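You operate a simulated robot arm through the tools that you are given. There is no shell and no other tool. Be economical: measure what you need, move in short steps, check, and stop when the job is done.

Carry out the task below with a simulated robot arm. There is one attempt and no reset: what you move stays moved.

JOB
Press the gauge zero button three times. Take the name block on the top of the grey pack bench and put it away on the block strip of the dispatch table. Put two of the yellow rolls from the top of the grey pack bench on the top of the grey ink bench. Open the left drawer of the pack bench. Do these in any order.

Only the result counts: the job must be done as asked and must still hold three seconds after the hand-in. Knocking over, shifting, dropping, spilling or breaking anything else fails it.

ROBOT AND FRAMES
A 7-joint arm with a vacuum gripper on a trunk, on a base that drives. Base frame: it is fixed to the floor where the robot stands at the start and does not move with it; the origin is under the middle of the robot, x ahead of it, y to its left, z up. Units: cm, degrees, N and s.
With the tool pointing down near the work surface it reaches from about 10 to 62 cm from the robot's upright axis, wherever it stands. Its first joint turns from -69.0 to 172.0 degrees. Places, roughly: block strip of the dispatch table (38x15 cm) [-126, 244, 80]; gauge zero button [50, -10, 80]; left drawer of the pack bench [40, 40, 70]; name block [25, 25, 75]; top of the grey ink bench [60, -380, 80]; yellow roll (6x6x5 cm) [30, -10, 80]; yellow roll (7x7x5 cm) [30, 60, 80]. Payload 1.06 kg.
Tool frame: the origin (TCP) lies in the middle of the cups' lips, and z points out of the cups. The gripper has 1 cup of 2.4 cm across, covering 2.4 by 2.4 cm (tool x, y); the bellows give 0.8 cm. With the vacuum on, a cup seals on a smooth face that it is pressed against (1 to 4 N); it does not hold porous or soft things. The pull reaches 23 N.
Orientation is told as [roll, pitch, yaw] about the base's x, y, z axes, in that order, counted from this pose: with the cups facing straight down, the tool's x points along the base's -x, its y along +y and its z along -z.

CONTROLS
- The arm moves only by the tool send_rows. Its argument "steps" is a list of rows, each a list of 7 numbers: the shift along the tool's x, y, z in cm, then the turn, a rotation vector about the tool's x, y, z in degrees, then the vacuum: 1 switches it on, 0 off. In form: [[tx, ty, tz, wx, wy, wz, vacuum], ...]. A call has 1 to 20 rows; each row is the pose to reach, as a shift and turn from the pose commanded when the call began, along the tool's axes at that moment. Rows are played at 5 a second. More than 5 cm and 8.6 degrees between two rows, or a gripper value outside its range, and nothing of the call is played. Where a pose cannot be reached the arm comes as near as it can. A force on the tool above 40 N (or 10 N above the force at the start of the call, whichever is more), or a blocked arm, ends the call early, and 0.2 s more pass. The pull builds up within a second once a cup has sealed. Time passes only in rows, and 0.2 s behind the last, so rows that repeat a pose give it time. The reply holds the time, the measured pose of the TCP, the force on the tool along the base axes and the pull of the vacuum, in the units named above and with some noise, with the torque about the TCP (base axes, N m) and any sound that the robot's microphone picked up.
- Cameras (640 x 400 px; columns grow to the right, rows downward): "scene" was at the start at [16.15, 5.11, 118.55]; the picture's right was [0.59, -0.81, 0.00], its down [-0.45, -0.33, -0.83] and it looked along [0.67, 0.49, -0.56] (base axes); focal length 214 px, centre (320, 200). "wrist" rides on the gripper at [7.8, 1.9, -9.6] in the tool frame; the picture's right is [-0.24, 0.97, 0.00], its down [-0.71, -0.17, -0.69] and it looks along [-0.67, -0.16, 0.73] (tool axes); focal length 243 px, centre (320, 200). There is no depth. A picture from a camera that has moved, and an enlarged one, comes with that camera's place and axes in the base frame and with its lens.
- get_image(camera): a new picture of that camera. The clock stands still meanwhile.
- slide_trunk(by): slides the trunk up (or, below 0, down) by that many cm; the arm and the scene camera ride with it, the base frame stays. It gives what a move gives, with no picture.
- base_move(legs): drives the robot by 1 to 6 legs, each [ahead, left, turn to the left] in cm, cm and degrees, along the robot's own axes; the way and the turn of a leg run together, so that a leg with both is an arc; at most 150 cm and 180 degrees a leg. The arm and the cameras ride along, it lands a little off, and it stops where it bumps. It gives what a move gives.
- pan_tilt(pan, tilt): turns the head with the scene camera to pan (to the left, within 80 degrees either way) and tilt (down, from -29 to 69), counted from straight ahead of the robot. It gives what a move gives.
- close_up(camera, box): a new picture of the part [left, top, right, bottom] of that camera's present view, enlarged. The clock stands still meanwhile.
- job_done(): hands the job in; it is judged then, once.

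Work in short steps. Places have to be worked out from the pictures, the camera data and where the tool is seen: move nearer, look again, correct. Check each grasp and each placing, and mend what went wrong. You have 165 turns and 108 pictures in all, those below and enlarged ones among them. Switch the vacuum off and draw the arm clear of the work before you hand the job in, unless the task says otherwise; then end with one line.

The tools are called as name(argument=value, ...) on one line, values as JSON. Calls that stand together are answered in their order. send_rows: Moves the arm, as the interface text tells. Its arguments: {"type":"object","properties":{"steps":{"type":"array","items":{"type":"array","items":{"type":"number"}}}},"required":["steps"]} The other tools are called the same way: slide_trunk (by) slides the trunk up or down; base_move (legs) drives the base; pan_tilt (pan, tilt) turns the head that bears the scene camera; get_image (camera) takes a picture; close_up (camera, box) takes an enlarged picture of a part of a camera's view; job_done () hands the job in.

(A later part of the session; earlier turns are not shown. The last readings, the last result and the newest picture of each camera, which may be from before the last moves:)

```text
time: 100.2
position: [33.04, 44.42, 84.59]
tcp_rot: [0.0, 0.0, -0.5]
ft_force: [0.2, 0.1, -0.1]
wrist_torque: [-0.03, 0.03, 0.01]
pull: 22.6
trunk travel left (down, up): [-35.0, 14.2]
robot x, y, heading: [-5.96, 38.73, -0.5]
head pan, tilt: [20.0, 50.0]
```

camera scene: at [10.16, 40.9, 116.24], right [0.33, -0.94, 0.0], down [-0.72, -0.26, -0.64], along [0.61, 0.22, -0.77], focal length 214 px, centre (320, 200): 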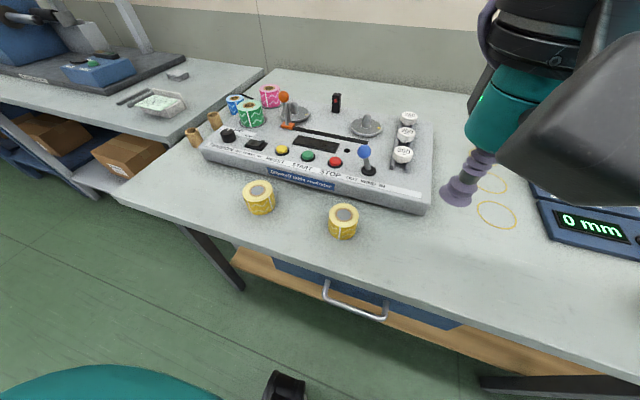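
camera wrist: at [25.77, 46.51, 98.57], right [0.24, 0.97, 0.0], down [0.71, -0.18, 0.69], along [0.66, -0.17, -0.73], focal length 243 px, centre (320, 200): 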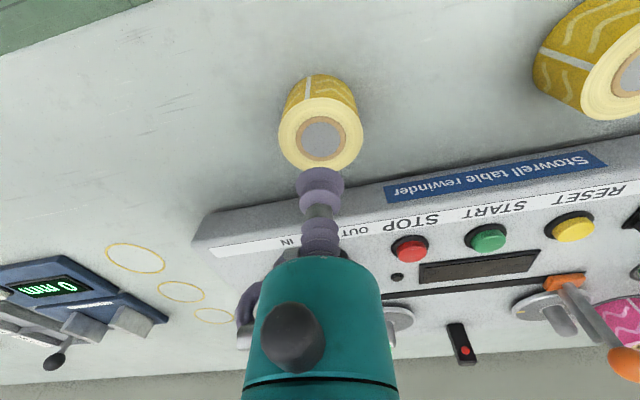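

Sealed. I'll lift and retract, then back out and look toward the ink bench on the right.

send_rows(steps=[[0, 0, -1, 0, 0, 0, 1], [0, 0, -4, 0, 0, 0, 1], [0, 0, -8, 0, 0, 0, 1], [0, 0, -12, 0, 0, 0, 1], [2, -2, -16, 0, 0, 0, 1], [5, -4, -19, 0, 0, 0, 1], [8, -6, -20, 0, 0, 0, 1], [10, -8, -20, 0, 0, 0, 1], [10, -8, -20, 0, 0, 0, 1]])

base_move(legs=[[-30, 0, 0]])

pan_tilt(pan=-75, tilt=20)

get_image(camera="scene")

get_image(camera="wrist")

```text
time: 102.2
position: [23.1, 36.6, 104.59]
tcp_rot: [0.0, -0.1, -0.4]
ft_force: [-0.1, -0.6, -0.9]
wrist_torque: [-0.01, 0.0, 0.0]
pull: 23.4
trunk travel left (down, up): [-35.0, 14.2]
robot x, y, heading: [-6.06, 38.76, -0.6]
head pan, tilt: [20.0, 50.0]
```

```text
time: 104.2
position: [-6.78, 36.87, 104.56]
tcp_rot: [-0.1, 0.0, -0.3]
ft_force: [0.4, 0.1, -1.5]
wrist_torque: [0.05, 0.0, -0.01]
pull: 22.8
trunk travel left (down, up): [-35.0, 14.2]
robot x, y, heading: [-35.75, 38.75, -0.2]
head pan, tilt: [20.0, 50.0]
```

```text
time: 105.9
position: [-6.7, 36.86, 104.57]
tcp_rot: [0.0, -0.1, -0.3]
ft_force: [-0.2, 0.0, -1.4]
wrist_torque: [-0.02, 0.05, 0.0]
pull: 22.7
trunk travel left (down, up): [-35.0, 14.2]
robot x, y, heading: [-35.76, 38.25, -0.5]
head pan, tilt: [-75.0, 20.0]
```

```text
72 pictures are left
camera scene: at [-24.52, 29.52, 120.79], right [-0.97, -0.26, 0.0], down [-0.09, 0.33, -0.94], along [0.24, -0.91, -0.34], focal length 214 px, centre (320, 200)
```

scene: 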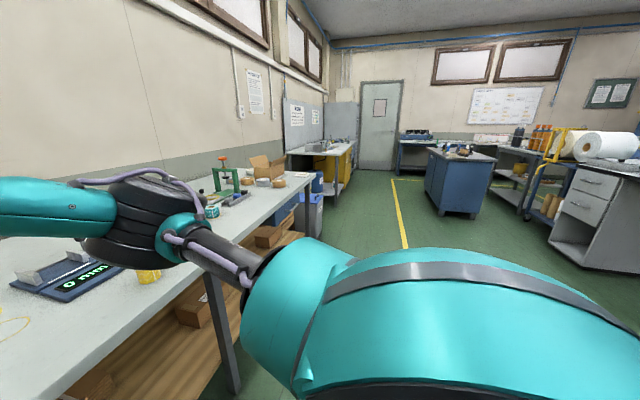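

```text
71 pictures are left
camera wrist: at [-14.52, 38.75, 114.03], right [0.24, 0.97, 0.0], down [0.71, -0.17, 0.69], along [0.67, -0.16, -0.73], focal length 243 px, centre (320, 200)
```

wrist: 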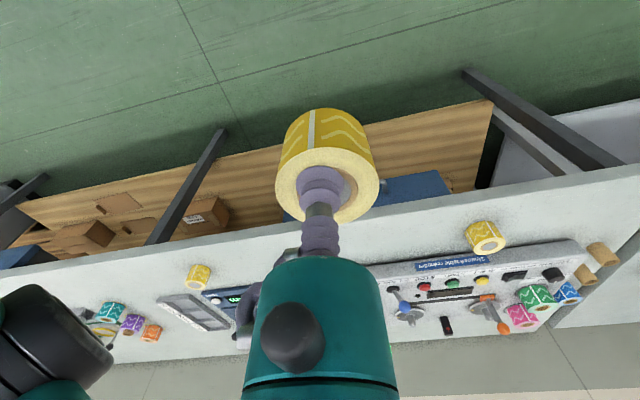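

The roll is held. The ink bench lies ahead along -y with a clear aisle, so I'll drive right in stages.

base_move(legs=[[0, -150, 0], [0, -100, 0]])

pan_tilt(pan=-60, tilt=25)

get_image(camera="scene")

```text
time: 128.0
position: [-8.55, -214.75, 104.46]
tcp_rot: [0.0, 0.0, -0.4]
ft_force: [0.3, -0.2, -1.0]
wrist_torque: [-0.01, 0.02, -0.01]
pull: 23.3
trunk travel left (down, up): [-35.0, 14.2]
robot x, y, heading: [-37.65, -213.19, -0.1]
head pan, tilt: [-75.0, 20.0]
```

```text
time: 128.8
position: [-8.55, -214.64, 104.49]
tcp_rot: [0.0, 0.0, -0.4]
ft_force: [0.7, -0.3, -1.2]
wrist_torque: [0.0, 0.0, 0.04]
pull: 22.9
trunk travel left (down, up): [-35.0, 14.2]
robot x, y, heading: [-37.49, -213.02, -0.4]
head pan, tilt: [-60.0, 25.0]
```

```text
70 pictures are left
camera scene: at [-24.16, -220.99, 119.99], right [-0.87, -0.49, 0.0], down [-0.21, 0.37, -0.91], along [0.45, -0.79, -0.42], focal length 214 px, centre (320, 200)
```

scene: 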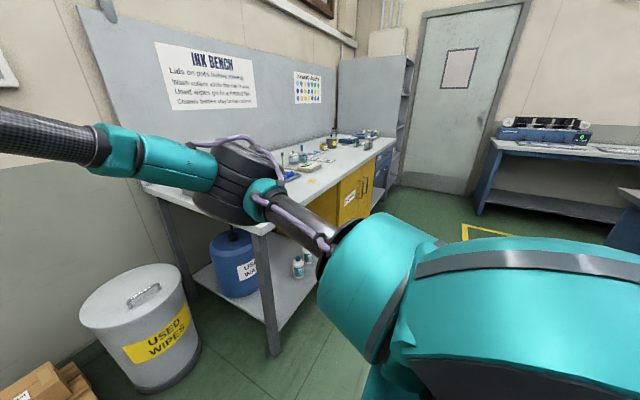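

The bench front edge is around x≈24, from y -266 to -478. I'll move on to y≈-330 and look at its top.

base_move(legs=[[0, -115, 0]])

pan_tilt(pan=-5, tilt=30)

get_image(camera="scene")

get_image(camera="wrist")

```text
time: 139.0
position: [-7.83, -327.12, 104.52]
tcp_rot: [0.1, 0.1, 1.1]
ft_force: [0.4, 0.7, -1.0]
wrist_torque: [-0.02, 0.0, 0.04]
pull: 22.9
trunk travel left (down, up): [-35.0, 14.2]
robot x, y, heading: [-37.05, -325.92, 1.1]
head pan, tilt: [-60.0, 25.0]
```

```text
time: 140.2
position: [-7.69, -327.04, 104.54]
tcp_rot: [0.0, 0.0, 1.1]
ft_force: [0.7, 0.2, -0.5]
wrist_torque: [0.01, -0.03, -0.01]
pull: 23.2
trunk travel left (down, up): [-35.0, 14.2]
robot x, y, heading: [-36.61, -326.09, 1.1]
head pan, tilt: [-5.0, 30.0]
```

```text
69 pictures are left
camera scene: at [-18.94, -326.52, 119.19], right [-0.07, -1.0, 0.0], down [-0.5, 0.03, -0.87], along [0.86, -0.06, -0.5], focal length 214 px, centre (320, 200)
```

scene: 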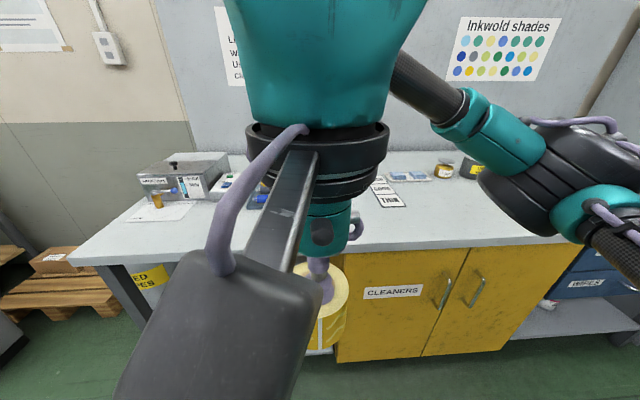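

```text
68 pictures are left
camera wrist: at [-15.6, -325.38, 114.03], right [0.22, 0.98, 0.0], down [0.71, -0.16, 0.69], along [0.67, -0.15, -0.73], focal length 243 px, centre (320, 200)
```

wrist: 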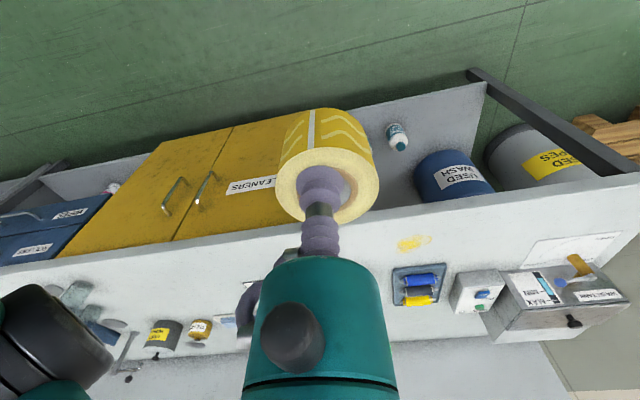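

The front strip of the bench top is clear around y -340 to -370 (there's an ink stain at y≈-315 to avoid). I'll drive in.

base_move(legs=[[0, -20, -1.2], [29, 0, 0]])

pan_tilt(pan=-5, tilt=45)

get_image(camera="scene")

get_image(camera="wrist")

```text
time: 144.2
position: [21.13, -347.78, 104.48]
tcp_rot: [0.0, 0.0, -0.3]
ft_force: [0.4, -0.3, -1.3]
wrist_torque: [-0.01, 0.03, -0.01]
pull: 22.8
trunk travel left (down, up): [-35.0, 14.2]
robot x, y, heading: [-8.17, -345.94, -0.2]
head pan, tilt: [-5.0, 30.0]
```

```text
time: 145.0
position: [21.06, -347.71, 104.53]
tcp_rot: [0.0, 0.0, -0.3]
ft_force: [0.5, -0.9, -1.2]
wrist_torque: [0.02, 0.01, 0.04]
pull: 22.5
trunk travel left (down, up): [-35.0, 14.2]
robot x, y, heading: [-7.93, -345.88, -0.3]
head pan, tilt: [-5.0, 45.0]
```

```text
67 pictures are left
camera scene: at [9.04, -346.87, 116.93], right [-0.09, -1.0, 0.0], down [-0.7, 0.07, -0.71], along [0.7, -0.07, -0.71], focal length 214 px, centre (320, 200)
```

scene: 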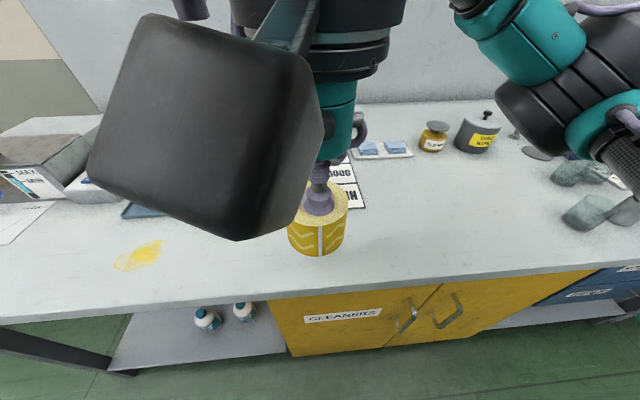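

```text
66 pictures are left
camera wrist: at [13.31, -345.9, 114.03], right [0.24, 0.97, 0.0], down [0.71, -0.18, 0.69], along [0.67, -0.16, -0.73], focal length 243 px, centre (320, 200)
```

wrist: 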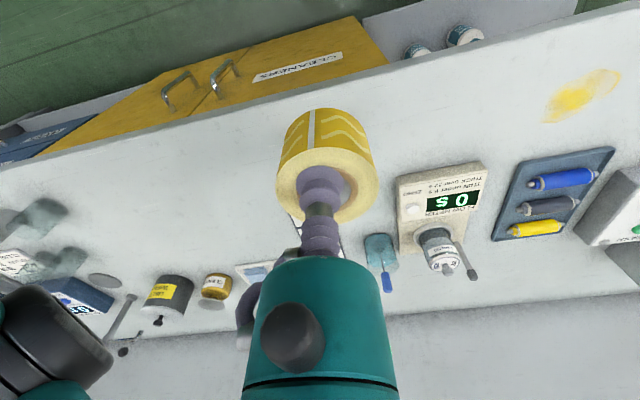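

Clear space at [33, -353]; the timer at [48, -332] and the cards at [50, -357] are well away. I'll move there and lower.

send_rows(steps=[[-3, -1, 2, 0, 0, 0, 1], [-6, -2.5, 4, 0, 0, 0, 1], [-9, -4, 7, 0, 0, 0, 1], [-12, -5, 10, 0, 0, 0, 1], [-12, -5, 13, 0, 0, 0, 1], [-12, -5, 16, 0, 0, 0, 1], [-12, -5, 18, 0, 0, 0, 1], [-12, -5, 18.8, 0, 0, 0, 1], [-12, -5, 18.8, 0, 0, 0, 1]])

close_up(camera="scene", box=[240, 100, 480, 250])

```text
time: 147.0
position: [33.14, -353.0, 85.95]
tcp_rot: [-0.1, 0.0, -0.3]
ft_force: [0.6, -0.6, -0.5]
wrist_torque: [0.01, 0.01, 0.01]
pull: 23.4
trunk travel left (down, up): [-35.0, 14.2]
robot x, y, heading: [-8.14, -346.27, -0.3]
head pan, tilt: [-5.0, 45.0]
```

```text
2.67 times, centred on (360, 175) of scene
camera zoom: at [9.03, -346.87, 116.93], right [-0.09, -1.0, 0.0], down [-0.7, 0.07, -0.71], along [0.7, -0.07, -0.71], focal length 572 px, centre (213, 267)
```

zoom: 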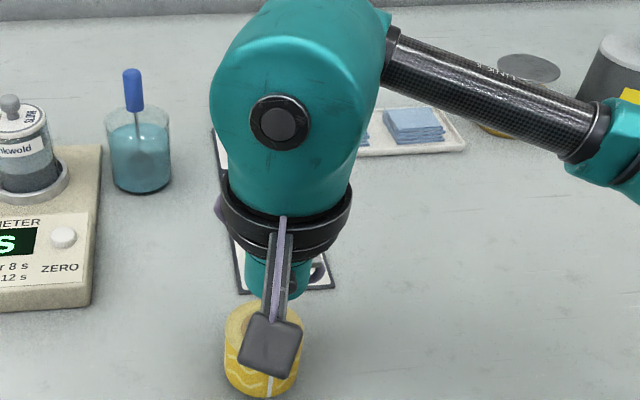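

Clear below. I'll lower in small steps until contact.

send_rows(steps=[[0, 0, 0.3, 0, 0, 0, 1], [0, 0, 0.6, 0, 0, 0, 1], [0, 0, 0.9, 0, 0, 0, 1], [0, 0, 1.1, 0, 0, 0, 1], [0, 0, 1.3, 0, 0, 0, 1], [0, 0, 1.3, 0, 0, 0, 1]])

```text
time: 148.4
position: [33.11, -352.75, 84.51]
tcp_rot: [0.2, -0.1, -0.3]
ft_force: [-0.8, 0.3, 8.2]
wrist_torque: [-0.02, -0.01, 0.0]
pull: 23.0
trunk travel left (down, up): [-35.0, 14.2]
robot x, y, heading: [-8.28, -345.95, -0.1]
head pan, tilt: [-5.0, 45.0]
```

Contact at 8 N. I'll release and retreat.

send_rows(steps=[[0, 0, -0.1, 0, 0, 0, 0], [0, 0, -0.1, 0, 0, 0, 0], [0, 0, -0.1, 0, 0, 0, 0], [0, 0, -0.1, 0, 0, 0, 0], [0, 0, -0.1, 0, 0, 0, 0], [0, 0, -0.6, 0, 0, 0, 0], [0, 0, -2, 0, 0, 0, 0], [0, 0, -6, 0, 0, 0, 0], [0, 0, -10, 0, 0, 0, 0], [0, 0, -14, 0, 0, 0, 0], [3, 2, -17, 0, 0, 0, 0], [7, 4, -19, 0, 0, 0, 0], [11, 5, -20, 0, 0, 0, 0], [11, 5, -20, 0, 0, 0, 0]])

base_move(legs=[[-28, 0, 0]])

get_image(camera="wrist")

```text
time: 151.4
position: [22.12, -347.52, 104.42]
tcp_rot: [-0.1, 0.0, -0.2]
ft_force: [-0.2, -0.1, -0.1]
wrist_torque: [-0.02, 0.0, -0.06]
pull: 0.1
trunk travel left (down, up): [-35.0, 14.2]
robot x, y, heading: [-7.83, -345.71, 0.0]
head pan, tilt: [-5.0, 45.0]
```

```text
time: 153.3
position: [-6.67, -347.48, 104.29]
tcp_rot: [0.1, 0.0, -0.5]
ft_force: [-0.5, -0.8, -0.2]
wrist_torque: [0.0, 0.02, -0.02]
pull: 0.0
trunk travel left (down, up): [-35.0, 14.2]
robot x, y, heading: [-36.86, -345.49, -0.3]
head pan, tilt: [-5.0, 45.0]
```

```text
64 pictures are left
camera wrist: at [-14.44, -345.52, 113.88], right [0.24, 0.97, 0.0], down [0.71, -0.18, 0.69], along [0.66, -0.17, -0.73], focal length 243 px, centre (320, 200)
```

wrist: 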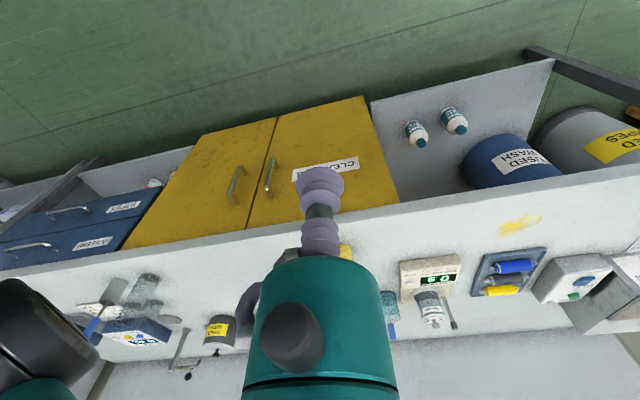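

The roll stands behind the tool. I'll drive back to the pack bench for the second roll at about [36, -7].

base_move(legs=[[0, 150, 0], [0, 150, 0], [0, 42, 0]])

```text
time: 183.4
position: [-7.58, -3.85, 104.29]
tcp_rot: [0.0, 0.1, 1.5]
ft_force: [0.1, 0.4, 0.1]
wrist_torque: [-0.01, 0.0, 0.01]
pull: 0.1
trunk travel left (down, up): [-35.0, 14.2]
robot x, y, heading: [-37.53, -3.64, 1.7]
head pan, tilt: [-5.0, 45.0]
```

base_move(legs=[[0, 0, -1.6], [32, 0, 0]])

get_image(camera="wrist")

get_image(camera="scene")

```text
time: 185.9
position: [24.6, -4.88, 104.31]
tcp_rot: [-0.1, 0.0, -0.1]
ft_force: [-1.0, 0.1, 0.1]
wrist_torque: [0.0, -0.03, 0.0]
pull: 0.0
trunk travel left (down, up): [-35.0, 14.2]
robot x, y, heading: [-5.69, -3.44, 0.3]
head pan, tilt: [-5.0, 45.0]
```

```text
63 pictures are left
camera wrist: at [16.83, -3.03, 113.86], right [0.24, 0.97, 0.0], down [0.71, -0.17, 0.69], along [0.67, -0.16, -0.73], focal length 243 px, centre (320, 200)
```

wrist: 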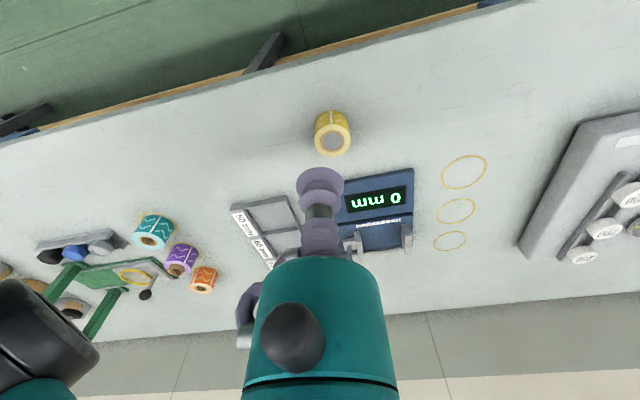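

```text
62 pictures are left
camera scene: at [11.47, -4.26, 116.92], right [-0.09, -1.0, 0.0], down [-0.7, 0.06, -0.71], along [0.7, -0.06, -0.71], focal length 214 px, centre (320, 200)
```

scene: 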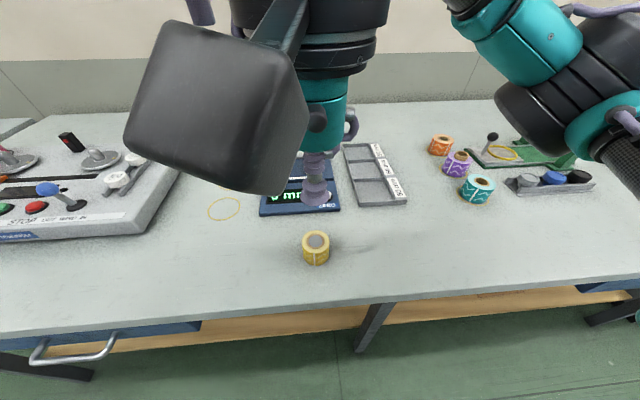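

The roll core is at about [33.1, -5.2]. I'll hover over it.

send_rows(steps=[[-2.5, -0.1, 3, 0, 0, 0, 0], [-5, -0.2, 6, 0, 0, 0, 0], [-7, -0.3, 9, 0, 0, 0, 0], [-8.5, -0.3, 12, 0, 0, 0, 0], [-8.5, -0.3, 15.3, 0, 0, 0, 0], [-8.5, -0.3, 15.3, 0, 0, 0, 0]])

get_image(camera="wrist")

close_up(camera="scene", box=[240, 180, 400, 280])

```text
time: 187.3
position: [33.04, -5.41, 89.07]
tcp_rot: [0.0, -0.1, -0.2]
ft_force: [0.0, -0.5, -1.2]
wrist_torque: [0.0, 0.0, -0.02]
pull: 0.0
trunk travel left (down, up): [-35.0, 14.2]
robot x, y, heading: [-5.91, -3.37, -0.2]
head pan, tilt: [-5.0, 45.0]
```

```text
61 pictures are left
camera wrist: at [25.32, -3.45, 98.49], right [0.24, 0.97, 0.0], down [0.71, -0.17, 0.69], along [0.67, -0.16, -0.73], focal length 243 px, centre (320, 200)
```

wrist: 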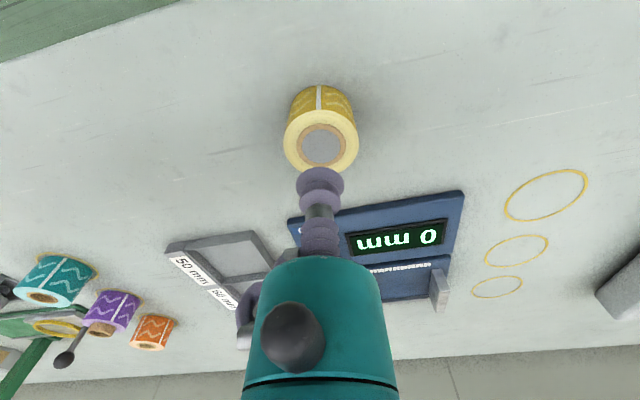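

```text
4.00 times, centred on (320, 230) of scene
camera zoom: at [11.43, -4.26, 116.93], right [-0.09, -1.0, 0.0], down [-0.7, 0.06, -0.71], along [0.7, -0.06, -0.71], focal length 858 px, centre (320, 80)
```

zoom: 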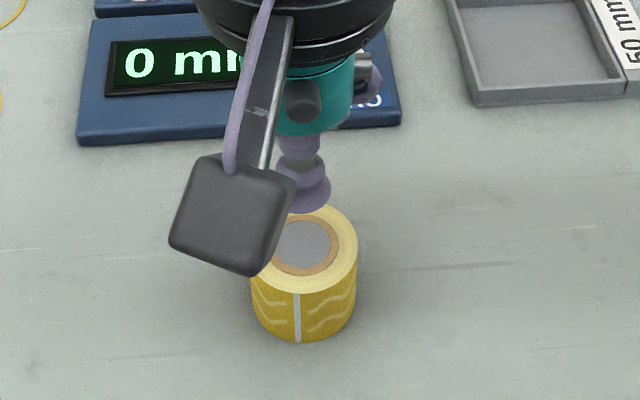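

Aligned within 0.2 cm. I'll descend with the vacuum on.

send_rows(steps=[[-0.1, 0.15, 1.5, 0, 0, 0, 1], [-0.1, 0.15, 3, 0, 0, 0, 1], [-0.1, 0.15, 3.6, 0, 0, 0, 1], [-0.1, 0.15, 4, 0, 0, 0, 1], [-0.1, 0.15, 4.3, 0, 0, 0, 1], [-0.1, 0.15, 4.5, 0, 0, 0, 1], [-0.1, 0.15, 4.5, 0, 0, 0, 1]])

```text
time: 188.9
position: [33.24, -5.03, 84.73]
tcp_rot: [0.0, 0.0, -0.1]
ft_force: [-0.3, -0.4, -1.1]
wrist_torque: [-0.02, 0.02, 0.0]
pull: 23.4
trunk travel left (down, up): [-35.0, 14.2]
robot x, y, heading: [-5.31, -3.4, -0.3]
head pan, tilt: [-5.0, 45.0]
```

Sealed. I'll lift, retract, and drive to the ink bench.

send_rows(steps=[[0, 0, -1, 0, 0, 0, 1], [0, 0, -4, 0, 0, 0, 1], [0, 0, -8, 0, 0, 0, 1], [0, 0, -12, 0, 0, 0, 1], [2, 0, -16, 0, 0, 0, 1], [5, 0, -19, 0, 0, 0, 1], [8, 0, -20, 0, 0, 0, 1], [10, 0, -20, 0, 0, 0, 1], [10, 0, -20, 0, 0, 0, 1]])

base_move(legs=[[-31, 0, 0], [0, -150, 0], [0, -150, 0], [0, -40, 0]])

get_image(camera="wrist")

```text
time: 190.9
position: [23.1, -4.88, 104.52]
tcp_rot: [0.0, 0.0, -0.1]
ft_force: [-0.1, 0.6, -0.4]
wrist_torque: [0.01, 0.01, 0.02]
pull: 22.8
trunk travel left (down, up): [-35.0, 14.2]
robot x, y, heading: [-5.78, -3.32, -0.3]
head pan, tilt: [-5.0, 45.0]
```

```text
time: 222.6
position: [-1.88, -345.38, 104.55]
tcp_rot: [0.0, 0.1, 1.2]
ft_force: [0.0, 0.3, -0.5]
wrist_torque: [0.0, 0.0, 0.03]
pull: 22.5
trunk travel left (down, up): [-35.0, 14.2]
robot x, y, heading: [-30.59, -344.54, 1.3]
head pan, tilt: [-5.0, 45.0]
```

```text
59 pictures are left
camera wrist: at [-9.78, -343.8, 114.12], right [0.21, 0.98, 0.0], down [0.71, -0.16, 0.69], along [0.67, -0.15, -0.73], focal length 243 px, centre (320, 200)
```

wrist: 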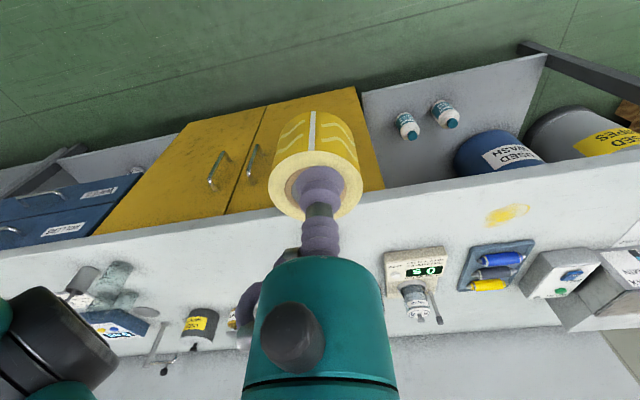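

I'll shift right a bit so the second roll lands at y≈-367, clear of the first, and drive in.

base_move(legs=[[0, -14, -1.4], [23, 0, 0]])

pan_tilt(pan=0, tilt=45)

get_image(camera="scene")

get_image(camera="wrist")

```text
time: 225.8
position: [21.74, -360.56, 104.47]
tcp_rot: [0.0, 0.0, -0.6]
ft_force: [-0.9, -0.5, -0.7]
wrist_torque: [0.01, -0.02, -0.01]
pull: 22.8
trunk travel left (down, up): [-35.0, 14.2]
robot x, y, heading: [-7.44, -358.71, -0.6]
head pan, tilt: [-5.0, 45.0]
```

```text
time: 226.4
position: [21.72, -360.73, 104.64]
tcp_rot: [0.1, 0.1, -0.5]
ft_force: [-0.8, 0.1, -1.0]
wrist_torque: [-0.01, -0.01, 0.01]
pull: 22.9
trunk travel left (down, up): [-35.0, 14.2]
robot x, y, heading: [-7.2, -359.04, -0.7]
head pan, tilt: [0.0, 45.0]
```

```text
58 pictures are left
camera scene: at [10.06, -359.18, 116.93], right [-0.01, -1.0, 0.0], down [-0.71, 0.01, -0.71], along [0.71, -0.01, -0.71], focal length 214 px, centre (320, 200)
```

scene: 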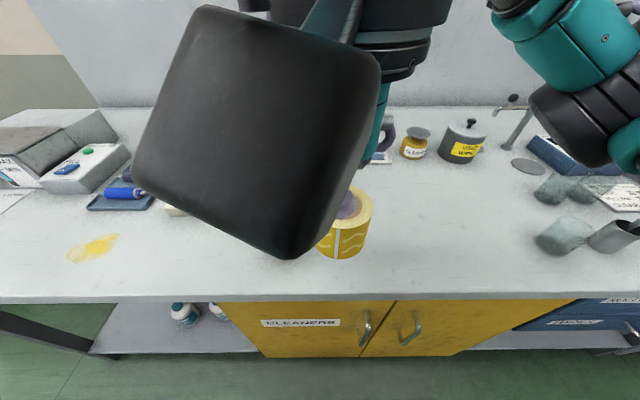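

```text
57 pictures are left
camera wrist: at [13.95, -358.7, 114.11], right [0.24, 0.97, 0.0], down [0.71, -0.18, 0.69], along [0.66, -0.17, -0.73], focal length 243 px, centre (320, 200)
```

wrist: 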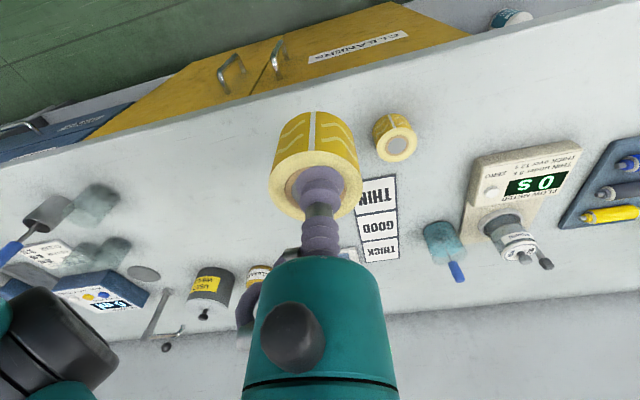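

The first roll stands well at y≈-353. I'll place the second at about [32, -369].

send_rows(steps=[[-2, -2, 2, 0, 0, 0, 1], [-4, -4, 4, 0, 0, 0, 1], [-7, -6, 7, 0, 0, 0, 1], [-10, -8, 10, 0, 0, 0, 1], [-10.5, -8.4, 13, 0, 0, 0, 1], [-10.5, -8.4, 16, 0, 0, 0, 1], [-10.5, -8.4, 18, 0, 0, 0, 1], [-10.5, -8.4, 18.8, 0, 0, 0, 1], [-10.5, -8.4, 18.8, 0, 0, 0, 1]])

get_image(camera="scene")

```text
time: 228.4
position: [32.17, -369.09, 85.86]
tcp_rot: [0.0, 0.0, -0.5]
ft_force: [0.0, -0.1, -0.3]
wrist_torque: [0.0, 0.01, 0.02]
pull: 23.2
trunk travel left (down, up): [-35.0, 14.2]
robot x, y, heading: [-6.7, -358.87, -0.6]
head pan, tilt: [0.0, 45.0]
```

```text
56 pictures are left
camera scene: at [10.06, -359.18, 116.93], right [-0.01, -1.0, 0.0], down [-0.71, 0.01, -0.71], along [0.71, -0.01, -0.71], focal length 214 px, centre (320, 200)
```

scene: 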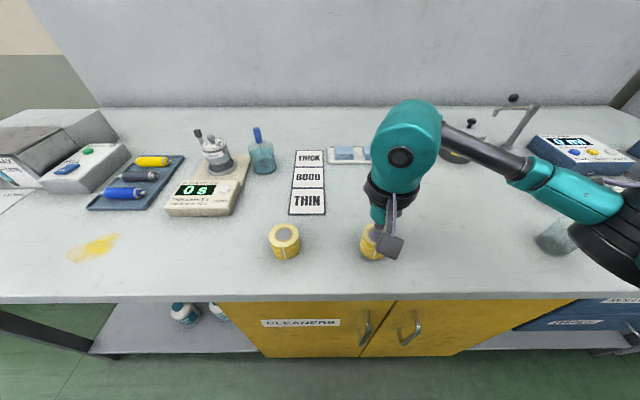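

Clear. I'll lower to contact.

send_rows(steps=[[0, 0, 0.3, 0, 0, 0, 1], [0, 0, 0.6, 0, 0, 0, 1], [0, 0, 0.9, 0, 0, 0, 1], [0, 0, 1.1, 0, 0, 0, 1], [0, 0, 1.3, 0, 0, 0, 1], [0, 0, 1.3, 0, 0, 0, 1]])

```text
time: 229.8
position: [32.19, -369.21, 84.54]
tcp_rot: [0.0, 0.0, -0.5]
ft_force: [1.0, -0.9, 5.0]
wrist_torque: [-0.03, 0.02, 0.02]
pull: 22.8
trunk travel left (down, up): [-35.0, 14.2]
robot x, y, heading: [-6.85, -359.01, -0.4]
head pan, tilt: [0.0, 45.0]
```

Contact at 5 N. I'll release and retreat.

send_rows(steps=[[0, 0, 0, 0, 0, 0, 0], [0, 0, 0, 0, 0, 0, 0], [0, 0, 0, 0, 0, 0, 0], [0, 0, 0, 0, 0, 0, 0], [0, 0, 0, 0, 0, 0, 0], [0, 0, -0.6, 0, 0, 0, 0], [0, 0, -2, 0, 0, 0, 0], [0, 0, -6, 0, 0, 0, 0], [0, 0, -10, 0, 0, 0, 0], [0, 0, -14, 0, 0, 0, 0], [3, 2, -17, 0, 0, 0, 0], [7, 4, -19, 0, 0, 0, 0], [10, 7, -20, 0, 0, 0, 0], [10, 8, -20, 0, 0, 0, 0]])

base_move(legs=[[-29, 0, 0]])

get_image(camera="scene")

```text
time: 232.8
position: [22.29, -360.84, 104.7]
tcp_rot: [0.0, 0.0, -0.7]
ft_force: [-0.1, -0.7, 0.8]
wrist_torque: [0.0, -0.03, -0.03]
pull: 0.1
trunk travel left (down, up): [-35.0, 14.2]
robot x, y, heading: [-6.92, -358.79, -0.4]
head pan, tilt: [0.0, 45.0]
```

```text
time: 234.9
position: [-7.74, -360.48, 104.78]
tcp_rot: [0.0, -0.1, -0.4]
ft_force: [-0.2, 0.7, 0.2]
wrist_torque: [-0.01, -0.03, -0.01]
pull: 0.0
trunk travel left (down, up): [-35.0, 14.2]
robot x, y, heading: [-36.83, -358.57, -0.3]
head pan, tilt: [0.0, 45.0]
```

```text
55 pictures are left
camera scene: at [-19.9, -358.9, 116.93], right [-0.01, -1.0, 0.0], down [-0.71, 0.0, -0.71], along [0.71, 0.0, -0.71], focal length 214 px, centre (320, 200)
```

scene: 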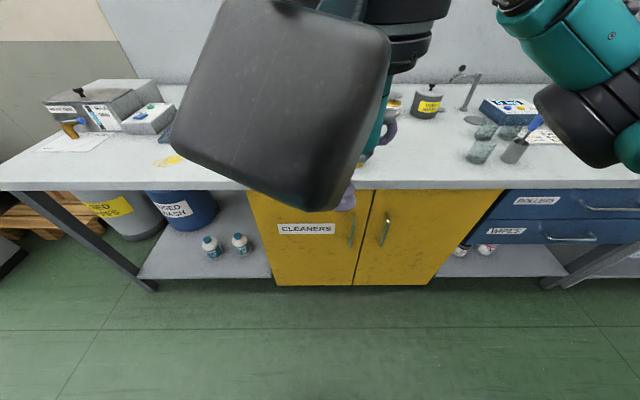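

I'll take a wrist picture to confirm both rolls are standing.

get_image(camera="wrist")

base_move(legs=[[0, 150, 0], [0, 150, 0], [0, 90, 0]])

```text
54 pictures are left
camera wrist: at [-15.42, -358.63, 114.24], right [0.24, 0.97, 0.0], down [0.71, -0.18, 0.69], along [0.67, -0.17, -0.73], focal length 243 px, centre (320, 200)
```

wrist: 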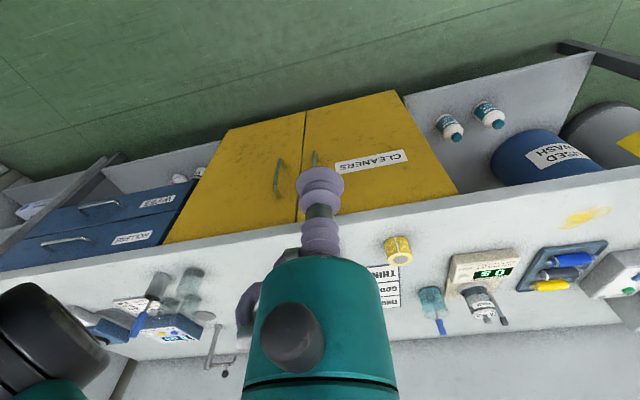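

```text
time: 269.1
position: [3.99, 30.03, 104.72]
tcp_rot: [0.1, 0.0, -1.9]
ft_force: [-1.0, -0.5, -0.7]
wrist_torque: [0.01, -0.01, -0.02]
pull: 0.2
trunk travel left (down, up): [-35.0, 14.2]
robot x, y, heading: [-25.25, 32.95, -2.0]
head pan, tilt: [0.0, 45.0]
```

Now the drawer. I'll look at the drawer front from this standoff.

pan_tilt(pan=15, tilt=50)

get_image(camera="scene")

get_image(camera="wrist")

```text
time: 269.8
position: [4.07, 30.07, 104.76]
tcp_rot: [-0.1, -0.1, -1.9]
ft_force: [0.0, 0.1, -0.6]
wrist_torque: [-0.01, 0.0, 0.01]
pull: 0.1
trunk travel left (down, up): [-35.0, 14.2]
robot x, y, heading: [-25.02, 32.82, -1.6]
head pan, tilt: [15.0, 50.0]
```

```text
53 pictures are left
camera scene: at [-8.79, 33.97, 116.24], right [0.23, -0.97, 0.0], down [-0.75, -0.17, -0.64], along [0.63, 0.15, -0.77], focal length 214 px, centre (320, 200)
```

scene: 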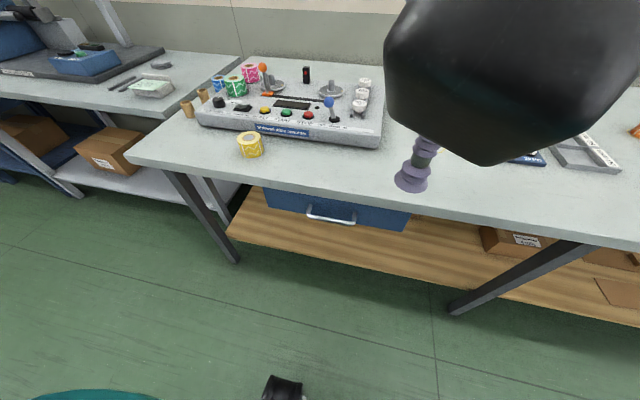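

```text
52 pictures are left
camera wrist: at [-3.68, 32.12, 114.23], right [0.27, 0.96, 0.0], down [0.7, -0.2, 0.69], along [0.66, -0.18, -0.73], focal length 243 px, centre (320, 200)
```

wrist: 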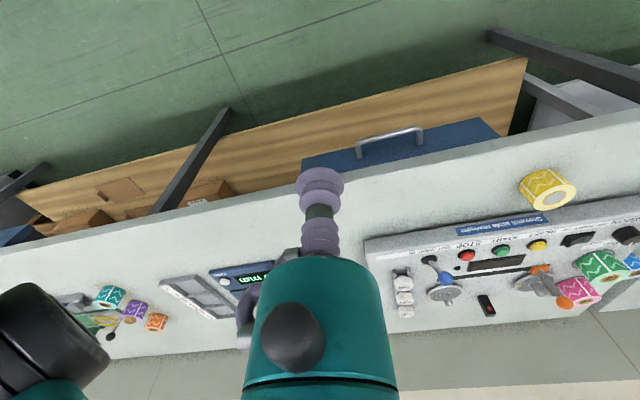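

The drawer front spans roughly y 20–58 and z 61–77, with the handle at y 32–45. I plan to suck onto the face right of the handle with the tool horizontal and pull. First I'll back off and straighten.

base_move(legs=[[0, 0, 1.8], [-22, 0, 0]])

send_rows(steps=[[-2.5, 0, 0, 0, -7.5, 0, 0], [-5, 0, 0, 0, -15, 0, 0], [-7.5, 0, 0, 0, -22.5, 0, 0], [-10, 0, 0, 0, -30, 0, 0], [-12.5, 0, 0, 0, -37.5, 0, 0], [-15, 0, 0, 0, -45, 0, 0], [-17.5, 0, 0, 0, -52.5, 0, 0], [-20, 0, 0, 0, -60, 0, 0], [-22.5, 0, 0, 0, -67.5, 0, 0], [-25, 0, 0, 0, -75, 0, 0], [-27.5, 0, 0, 0, -82.5, 0, 0], [-29, 0, 0, 0, -90, 0, 0], [-29, 0, 0, 0, -90, 0, 0]])

get_image(camera="wrist")

get_image(camera="scene")

```text
time: 271.9
position: [-17.79, 30.96, 104.62]
tcp_rot: [0.0, 0.0, 0.0]
ft_force: [-0.9, -0.4, 0.5]
wrist_torque: [-0.02, -0.02, 0.02]
pull: 0.1
trunk travel left (down, up): [-35.0, 14.2]
robot x, y, heading: [-47.13, 33.03, -0.1]
head pan, tilt: [15.0, 50.0]
```

```text
time: 274.7
position: [11.21, 30.85, 104.79]
tcp_rot: [151.5, -89.9, -151.4]
ft_force: [-0.6, 0.5, 0.7]
wrist_torque: [-0.02, 0.01, 0.0]
pull: 0.0
trunk travel left (down, up): [-35.0, 14.2]
robot x, y, heading: [-47.28, 32.72, 0.2]
head pan, tilt: [15.0, 50.0]
```

```text
51 pictures are left
camera wrist: at [1.75, 32.78, 96.85], right [0.0, 0.97, 0.24], down [-0.69, -0.17, 0.71], along [0.73, -0.16, 0.67], focal length 243 px, centre (320, 200)
```

wrist: 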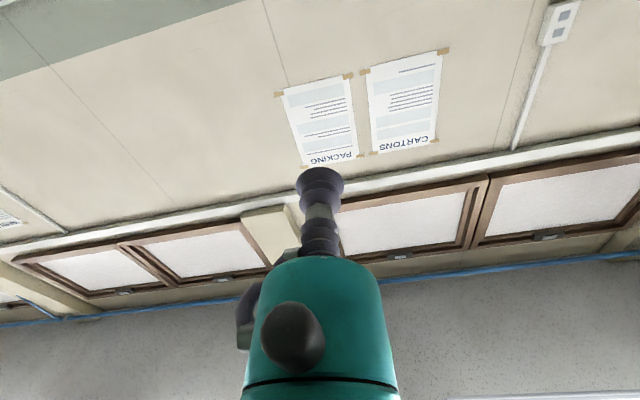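

```text
50 pictures are left
camera scene: at [-30.72, 34.53, 116.23], right [0.26, -0.97, 0.0], down [-0.74, -0.2, -0.64], along [0.62, 0.17, -0.77], focal length 214 px, centre (320, 200)
```

scene: 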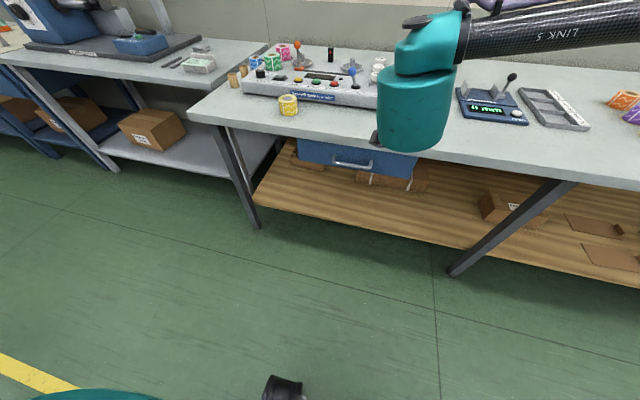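

The tool is horizontal. I'll lower the trunk and look at the drawer close up.

slide_trunk(by=-33)

pan_tilt(pan=8, tilt=20)

get_image(camera="scene")

get_image(camera="wrist")

```text
time: 277.9
position: [11.24, 31.08, 71.83]
tcp_rot: [156.2, -89.9, -156.2]
ft_force: [-0.2, 0.4, 0.3]
wrist_torque: [0.02, 0.02, -0.01]
pull: 0.1
trunk travel left (down, up): [-2.0, 47.2]
robot x, y, heading: [-47.11, 32.28, 0.2]
head pan, tilt: [15.0, 50.0]
```

```text
time: 278.9
position: [11.26, 31.05, 71.8]
tcp_rot: [136.1, -90.0, -136.1]
ft_force: [0.1, -0.2, 0.5]
wrist_torque: [0.0, 0.02, 0.0]
pull: 0.2
trunk travel left (down, up): [-2.0, 47.2]
robot x, y, heading: [-47.45, 33.01, 0.2]
head pan, tilt: [8.0, 20.0]
```

```text
49 pictures are left
camera scene: at [-19.33, 33.86, 86.6], right [0.14, -0.99, 0.0], down [-0.34, -0.05, -0.94], along [0.93, 0.13, -0.34], focal length 214 px, centre (320, 200)
```

scene: 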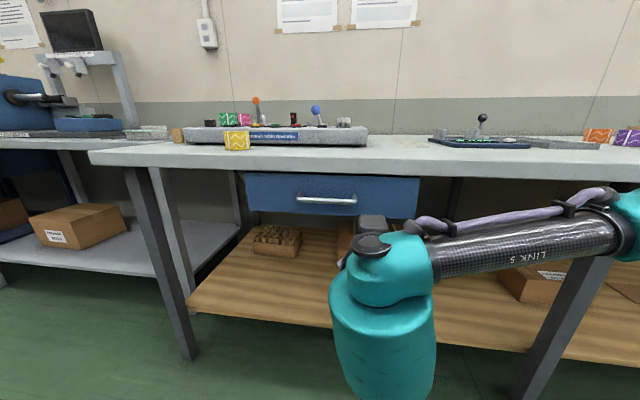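

```text
48 pictures are left
camera wrist: at [1.72, 32.86, 63.85], right [0.0, 0.97, 0.24], down [-0.69, -0.17, 0.71], along [0.73, -0.16, 0.67], focal length 243 px, centre (320, 200)
```

wrist: 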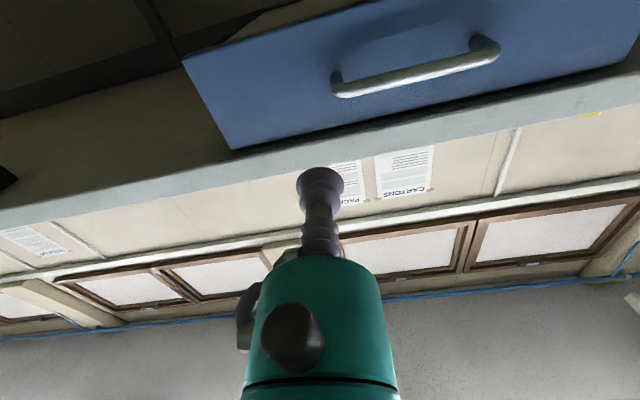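

The face spans y 18–58, z 65–75.5, and the handle y 32–45. I'll align the cup to y≈26, z≈70.4, then drive the base ahead 10 cm.

send_rows(steps=[[0.7, -2.6, 0, 0, 0, 0, 0], [1.4, -5.2, 0, 0, 0, 0, 0], [1.4, -5.2, 0, 0, 0, 0, 0]])

base_move(legs=[[10, 0, 0]])

get_image(camera="wrist")

get_image(camera="scene")

```text
time: 279.7
position: [11.19, 25.72, 70.26]
tcp_rot: [124.4, -89.9, -124.4]
ft_force: [1.0, -0.2, -0.5]
wrist_torque: [-0.01, -0.04, 0.03]
pull: 0.1
trunk travel left (down, up): [-2.0, 47.2]
robot x, y, heading: [-47.36, 32.44, 0.1]
head pan, tilt: [8.0, 20.0]
```

```text
time: 280.8
position: [21.03, 25.87, 70.34]
tcp_rot: [153.0, -90.0, -153.0]
ft_force: [-0.3, 0.0, 0.4]
wrist_torque: [0.01, -0.01, 0.02]
pull: 0.0
trunk travel left (down, up): [-2.0, 47.2]
robot x, y, heading: [-37.34, 32.27, -0.1]
head pan, tilt: [8.0, 20.0]
```

```text
47 pictures are left
camera wrist: at [11.5, 27.63, 62.43], right [0.0, 0.97, 0.24], down [-0.69, -0.17, 0.71], along [0.73, -0.16, 0.67], focal length 243 px, centre (320, 200)
```

wrist: 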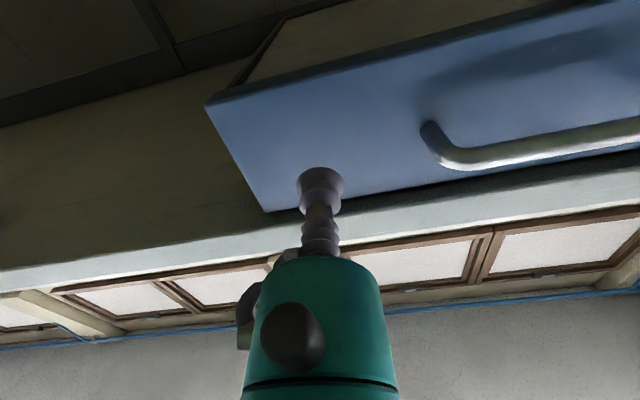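

```text
46 pictures are left
camera scene: at [-9.5, 33.84, 86.61], right [0.14, -0.99, 0.0], down [-0.34, -0.05, -0.94], along [0.93, 0.13, -0.34], focal length 214 px, centre (320, 200)
```

scene: 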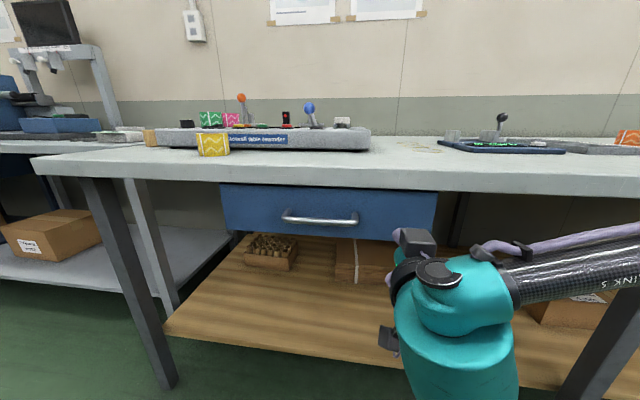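

The contact spot is on plain face, well right of the handle post. I'll advance with the vacuum on in small steps.

send_rows(steps=[[0, 0, 1, 0, 0, 0, 1], [0, 0, 2, 0, 0, 0, 1], [0, 0, 3, 0, 0, 0, 1], [0, 0, 3.5, 0, 0, 0, 1], [0, 0, 4, 0, 0, 0, 1], [0, 0, 4.4, 0, 0, 0, 1], [0, 0, 4.4, 0, 0, 0, 1]])

```text
time: 282.4
position: [25.38, 25.73, 70.42]
tcp_rot: [138.3, -90.0, -138.3]
ft_force: [0.8, -0.3, 1.4]
wrist_torque: [0.08, 0.01, 0.03]
pull: 22.4
trunk travel left (down, up): [-2.0, 47.2]
robot x, y, heading: [-37.25, 32.38, 0.1]
head pan, tilt: [8.0, 20.0]
```

Sealed on the face. I'll pull slowly back with the arm.

send_rows(steps=[[0, 0, -0.3, 0, 0, 0, 1], [0, 0, -0.6, 0, 0, 0, 1], [0, 0, -0.9, 0, 0, 0, 1], [0, 0, -1.2, 0, 0, 0, 1], [0, 0, -1.5, 0, 0, 0, 1], [0, 0, -2, 0, 0, 0, 1], [0, 0, -2.5, 0, 0, 0, 1], [0, 0, -3, 0, 0, 0, 1], [0, 0, -3, 0, 0, 0, 1]])

get_image(camera="scene")

```text
time: 284.4
position: [22.42, 25.72, 70.19]
tcp_rot: [150.5, -89.9, -150.6]
ft_force: [2.0, -3.0, 2.8]
wrist_torque: [-0.12, 0.02, 0.02]
pull: 22.5
trunk travel left (down, up): [-2.0, 47.2]
robot x, y, heading: [-37.68, 32.76, 0.1]
head pan, tilt: [8.0, 20.0]
```

```text
45 pictures are left
camera scene: at [-9.5, 33.83, 86.61], right [0.14, -0.99, 0.0], down [-0.34, -0.05, -0.94], along [0.93, 0.13, -0.34], focal length 214 px, centre (320, 200)
```

scene: 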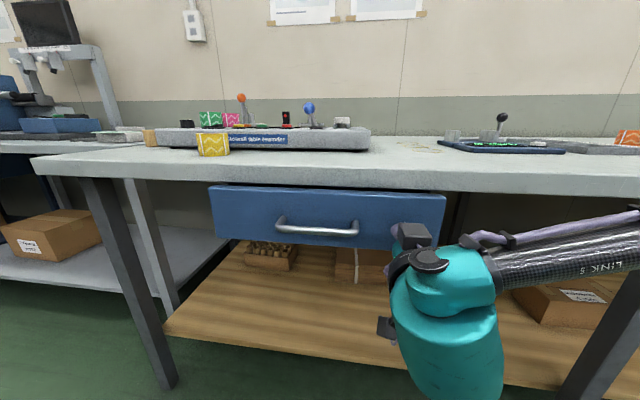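

The drawer is sliding out. I'll keep pulling.

send_rows(steps=[[0, 0, -0.5, 0, 0, 0, 1], [0, 0, -1, 0, 0, 0, 1], [0, 0, -1.6, 0, 0, 0, 1], [0, 0, -2.2, 0, 0, 0, 1], [0, 0, -2.8, 0, 0, 0, 1], [0, 0, -3.4, 0, 0, 0, 1], [0, 0, -4, 0, 0, 0, 1], [0, 0, -4.6, 0, 0, 0, 1], [0, 0, -5.2, 0, 0, 0, 1], [0, 0, -5.8, 0, 0, 0, 1], [0, 0, -6.4, 0, 0, 0, 1], [0, 0, -7, 0, 0, 0, 1], [0, 0, -7.6, 0, 0, 0, 1], [0, 0, -8.2, 0, 0, 0, 1], [0, 0, -8.8, 0, 0, 0, 1], [0, 0, -9.4, 0, 0, 0, 1], [0, 0, -10, 0, 0, 0, 1], [0, 0, -10, 0, 0, 0, 1]])

get_image(camera="scene")

```text
time: 288.2
position: [12.85, 26.18, 70.13]
tcp_rot: [1.9, -90.0, -2.1]
ft_force: [0.4, -9.1, -1.4]
wrist_torque: [0.0, 0.07, 0.07]
pull: 22.5
out of reach, approached as far as the arm can: row 16, 17, 18
trunk travel left (down, up): [-2.0, 47.2]
robot x, y, heading: [-37.2, 32.46, -0.1]
head pan, tilt: [8.0, 20.0]
```

```text
44 pictures are left
camera scene: at [-9.48, 33.78, 86.6], right [0.14, -0.99, 0.0], down [-0.34, -0.05, -0.94], along [0.93, 0.13, -0.34], focal length 214 px, centre (320, 200)
```

scene: 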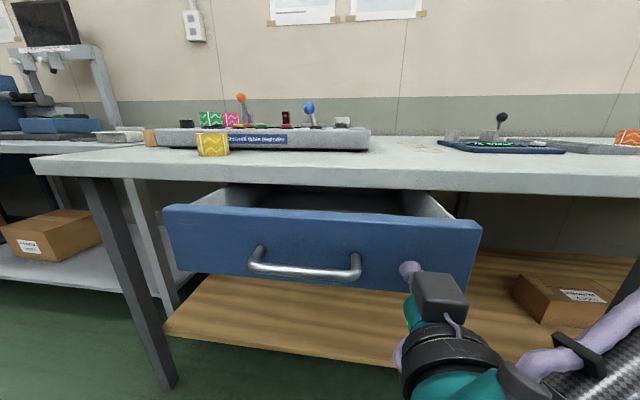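

It's open about 12.5 cm. The arm is at its limit, so I'll pull further with the base.

base_move(legs=[[-4, 0, 0]])

```text
time: 289.1
position: [8.97, 26.35, 70.23]
tcp_rot: [22.4, -90.1, -22.5]
ft_force: [-1.8, -0.9, -3.4]
wrist_torque: [-0.08, 0.04, 0.03]
pull: 22.5
trunk travel left (down, up): [-2.0, 47.2]
robot x, y, heading: [-41.37, 32.57, 0.1]
head pan, tilt: [8.0, 20.0]
```

Still sealed and moving smoothly. I'll continue back.

base_move(legs=[[-6, 0, 0]])

get_image(camera="scene")

```text
time: 290.1
position: [2.87, 26.4, 70.19]
tcp_rot: [-27.9, -89.9, 27.9]
ft_force: [-0.6, -2.9, -2.1]
wrist_torque: [-0.19, -0.03, 0.0]
pull: 23.3
trunk travel left (down, up): [-2.0, 47.2]
robot x, y, heading: [-47.2, 32.78, 0.1]
head pan, tilt: [8.0, 20.0]
```

```text
43 pictures are left
camera scene: at [-19.47, 33.84, 86.6], right [0.14, -0.99, 0.0], down [-0.34, -0.05, -0.94], along [0.93, 0.13, -0.34], focal length 214 px, centre (320, 200)
```

scene: 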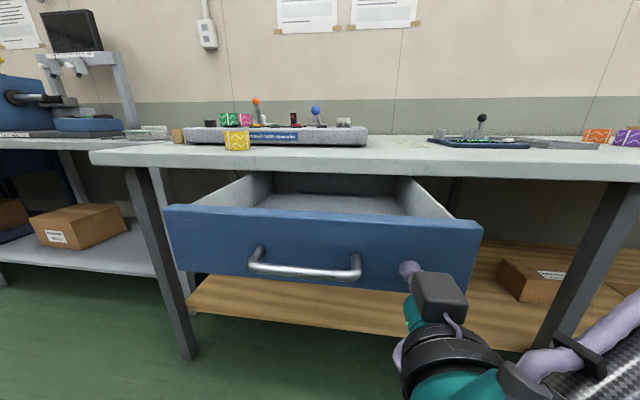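

It's open about 22 cm. I'll try a little more to be near fully open.

base_move(legs=[[-4, 0, 0]])

```text
time: 291.0
position: [-1.05, 26.37, 70.18]
tcp_rot: [-50.1, -89.9, 50.1]
ft_force: [-1.6, -0.2, -1.8]
wrist_torque: [-0.22, -0.01, 0.02]
pull: 23.4
trunk travel left (down, up): [-2.0, 47.2]
robot x, y, heading: [-51.25, 32.96, -0.2]
head pan, tilt: [8.0, 20.0]
```

Open about 26 cm, which is ample. I'll release the vacuum and let the cup relax, then back away.

send_rows(steps=[[0, 0, 0, 0, 0, 0, 0], [0, 0, 0, 0, 0, 0, 0], [0, 0, 0, 0, 0, 0, 0], [0, 0, 0, 0, 0, 0, 0], [0, 0, 0, 0, 0, 0, 0], [0, 0, 0, 0, 0, 0, 0]])

base_move(legs=[[-20, 0, 0]])

get_image(camera="scene")

```text
time: 292.4
position: [-1.04, 26.31, 70.13]
tcp_rot: [-50.9, -89.9, 50.8]
ft_force: [-0.6, 0.3, 0.3]
wrist_torque: [0.03, -0.02, 0.0]
pull: 0.0
trunk travel left (down, up): [-2.0, 47.2]
robot x, y, heading: [-51.35, 32.53, 0.1]
head pan, tilt: [8.0, 20.0]
```

```text
time: 293.9
position: [-20.71, 26.18, 70.16]
tcp_rot: [-47.1, -89.9, 46.8]
ft_force: [0.1, 0.1, 0.4]
wrist_torque: [0.02, -0.03, 0.02]
pull: 0.0
trunk travel left (down, up): [-2.0, 47.2]
robot x, y, heading: [-71.29, 32.72, 0.0]
head pan, tilt: [8.0, 20.0]
```

```text
42 pictures are left
camera scene: at [-43.02, 33.79, 86.6], right [0.14, -0.99, 0.0], down [-0.34, -0.05, -0.94], along [0.93, 0.13, -0.34], focal length 214 px, centre (320, 200)
```

scene: 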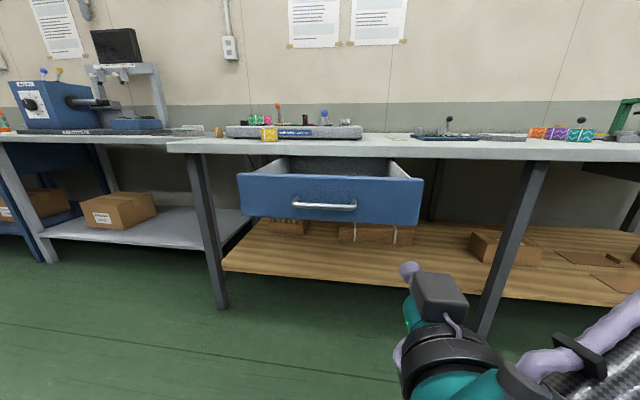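

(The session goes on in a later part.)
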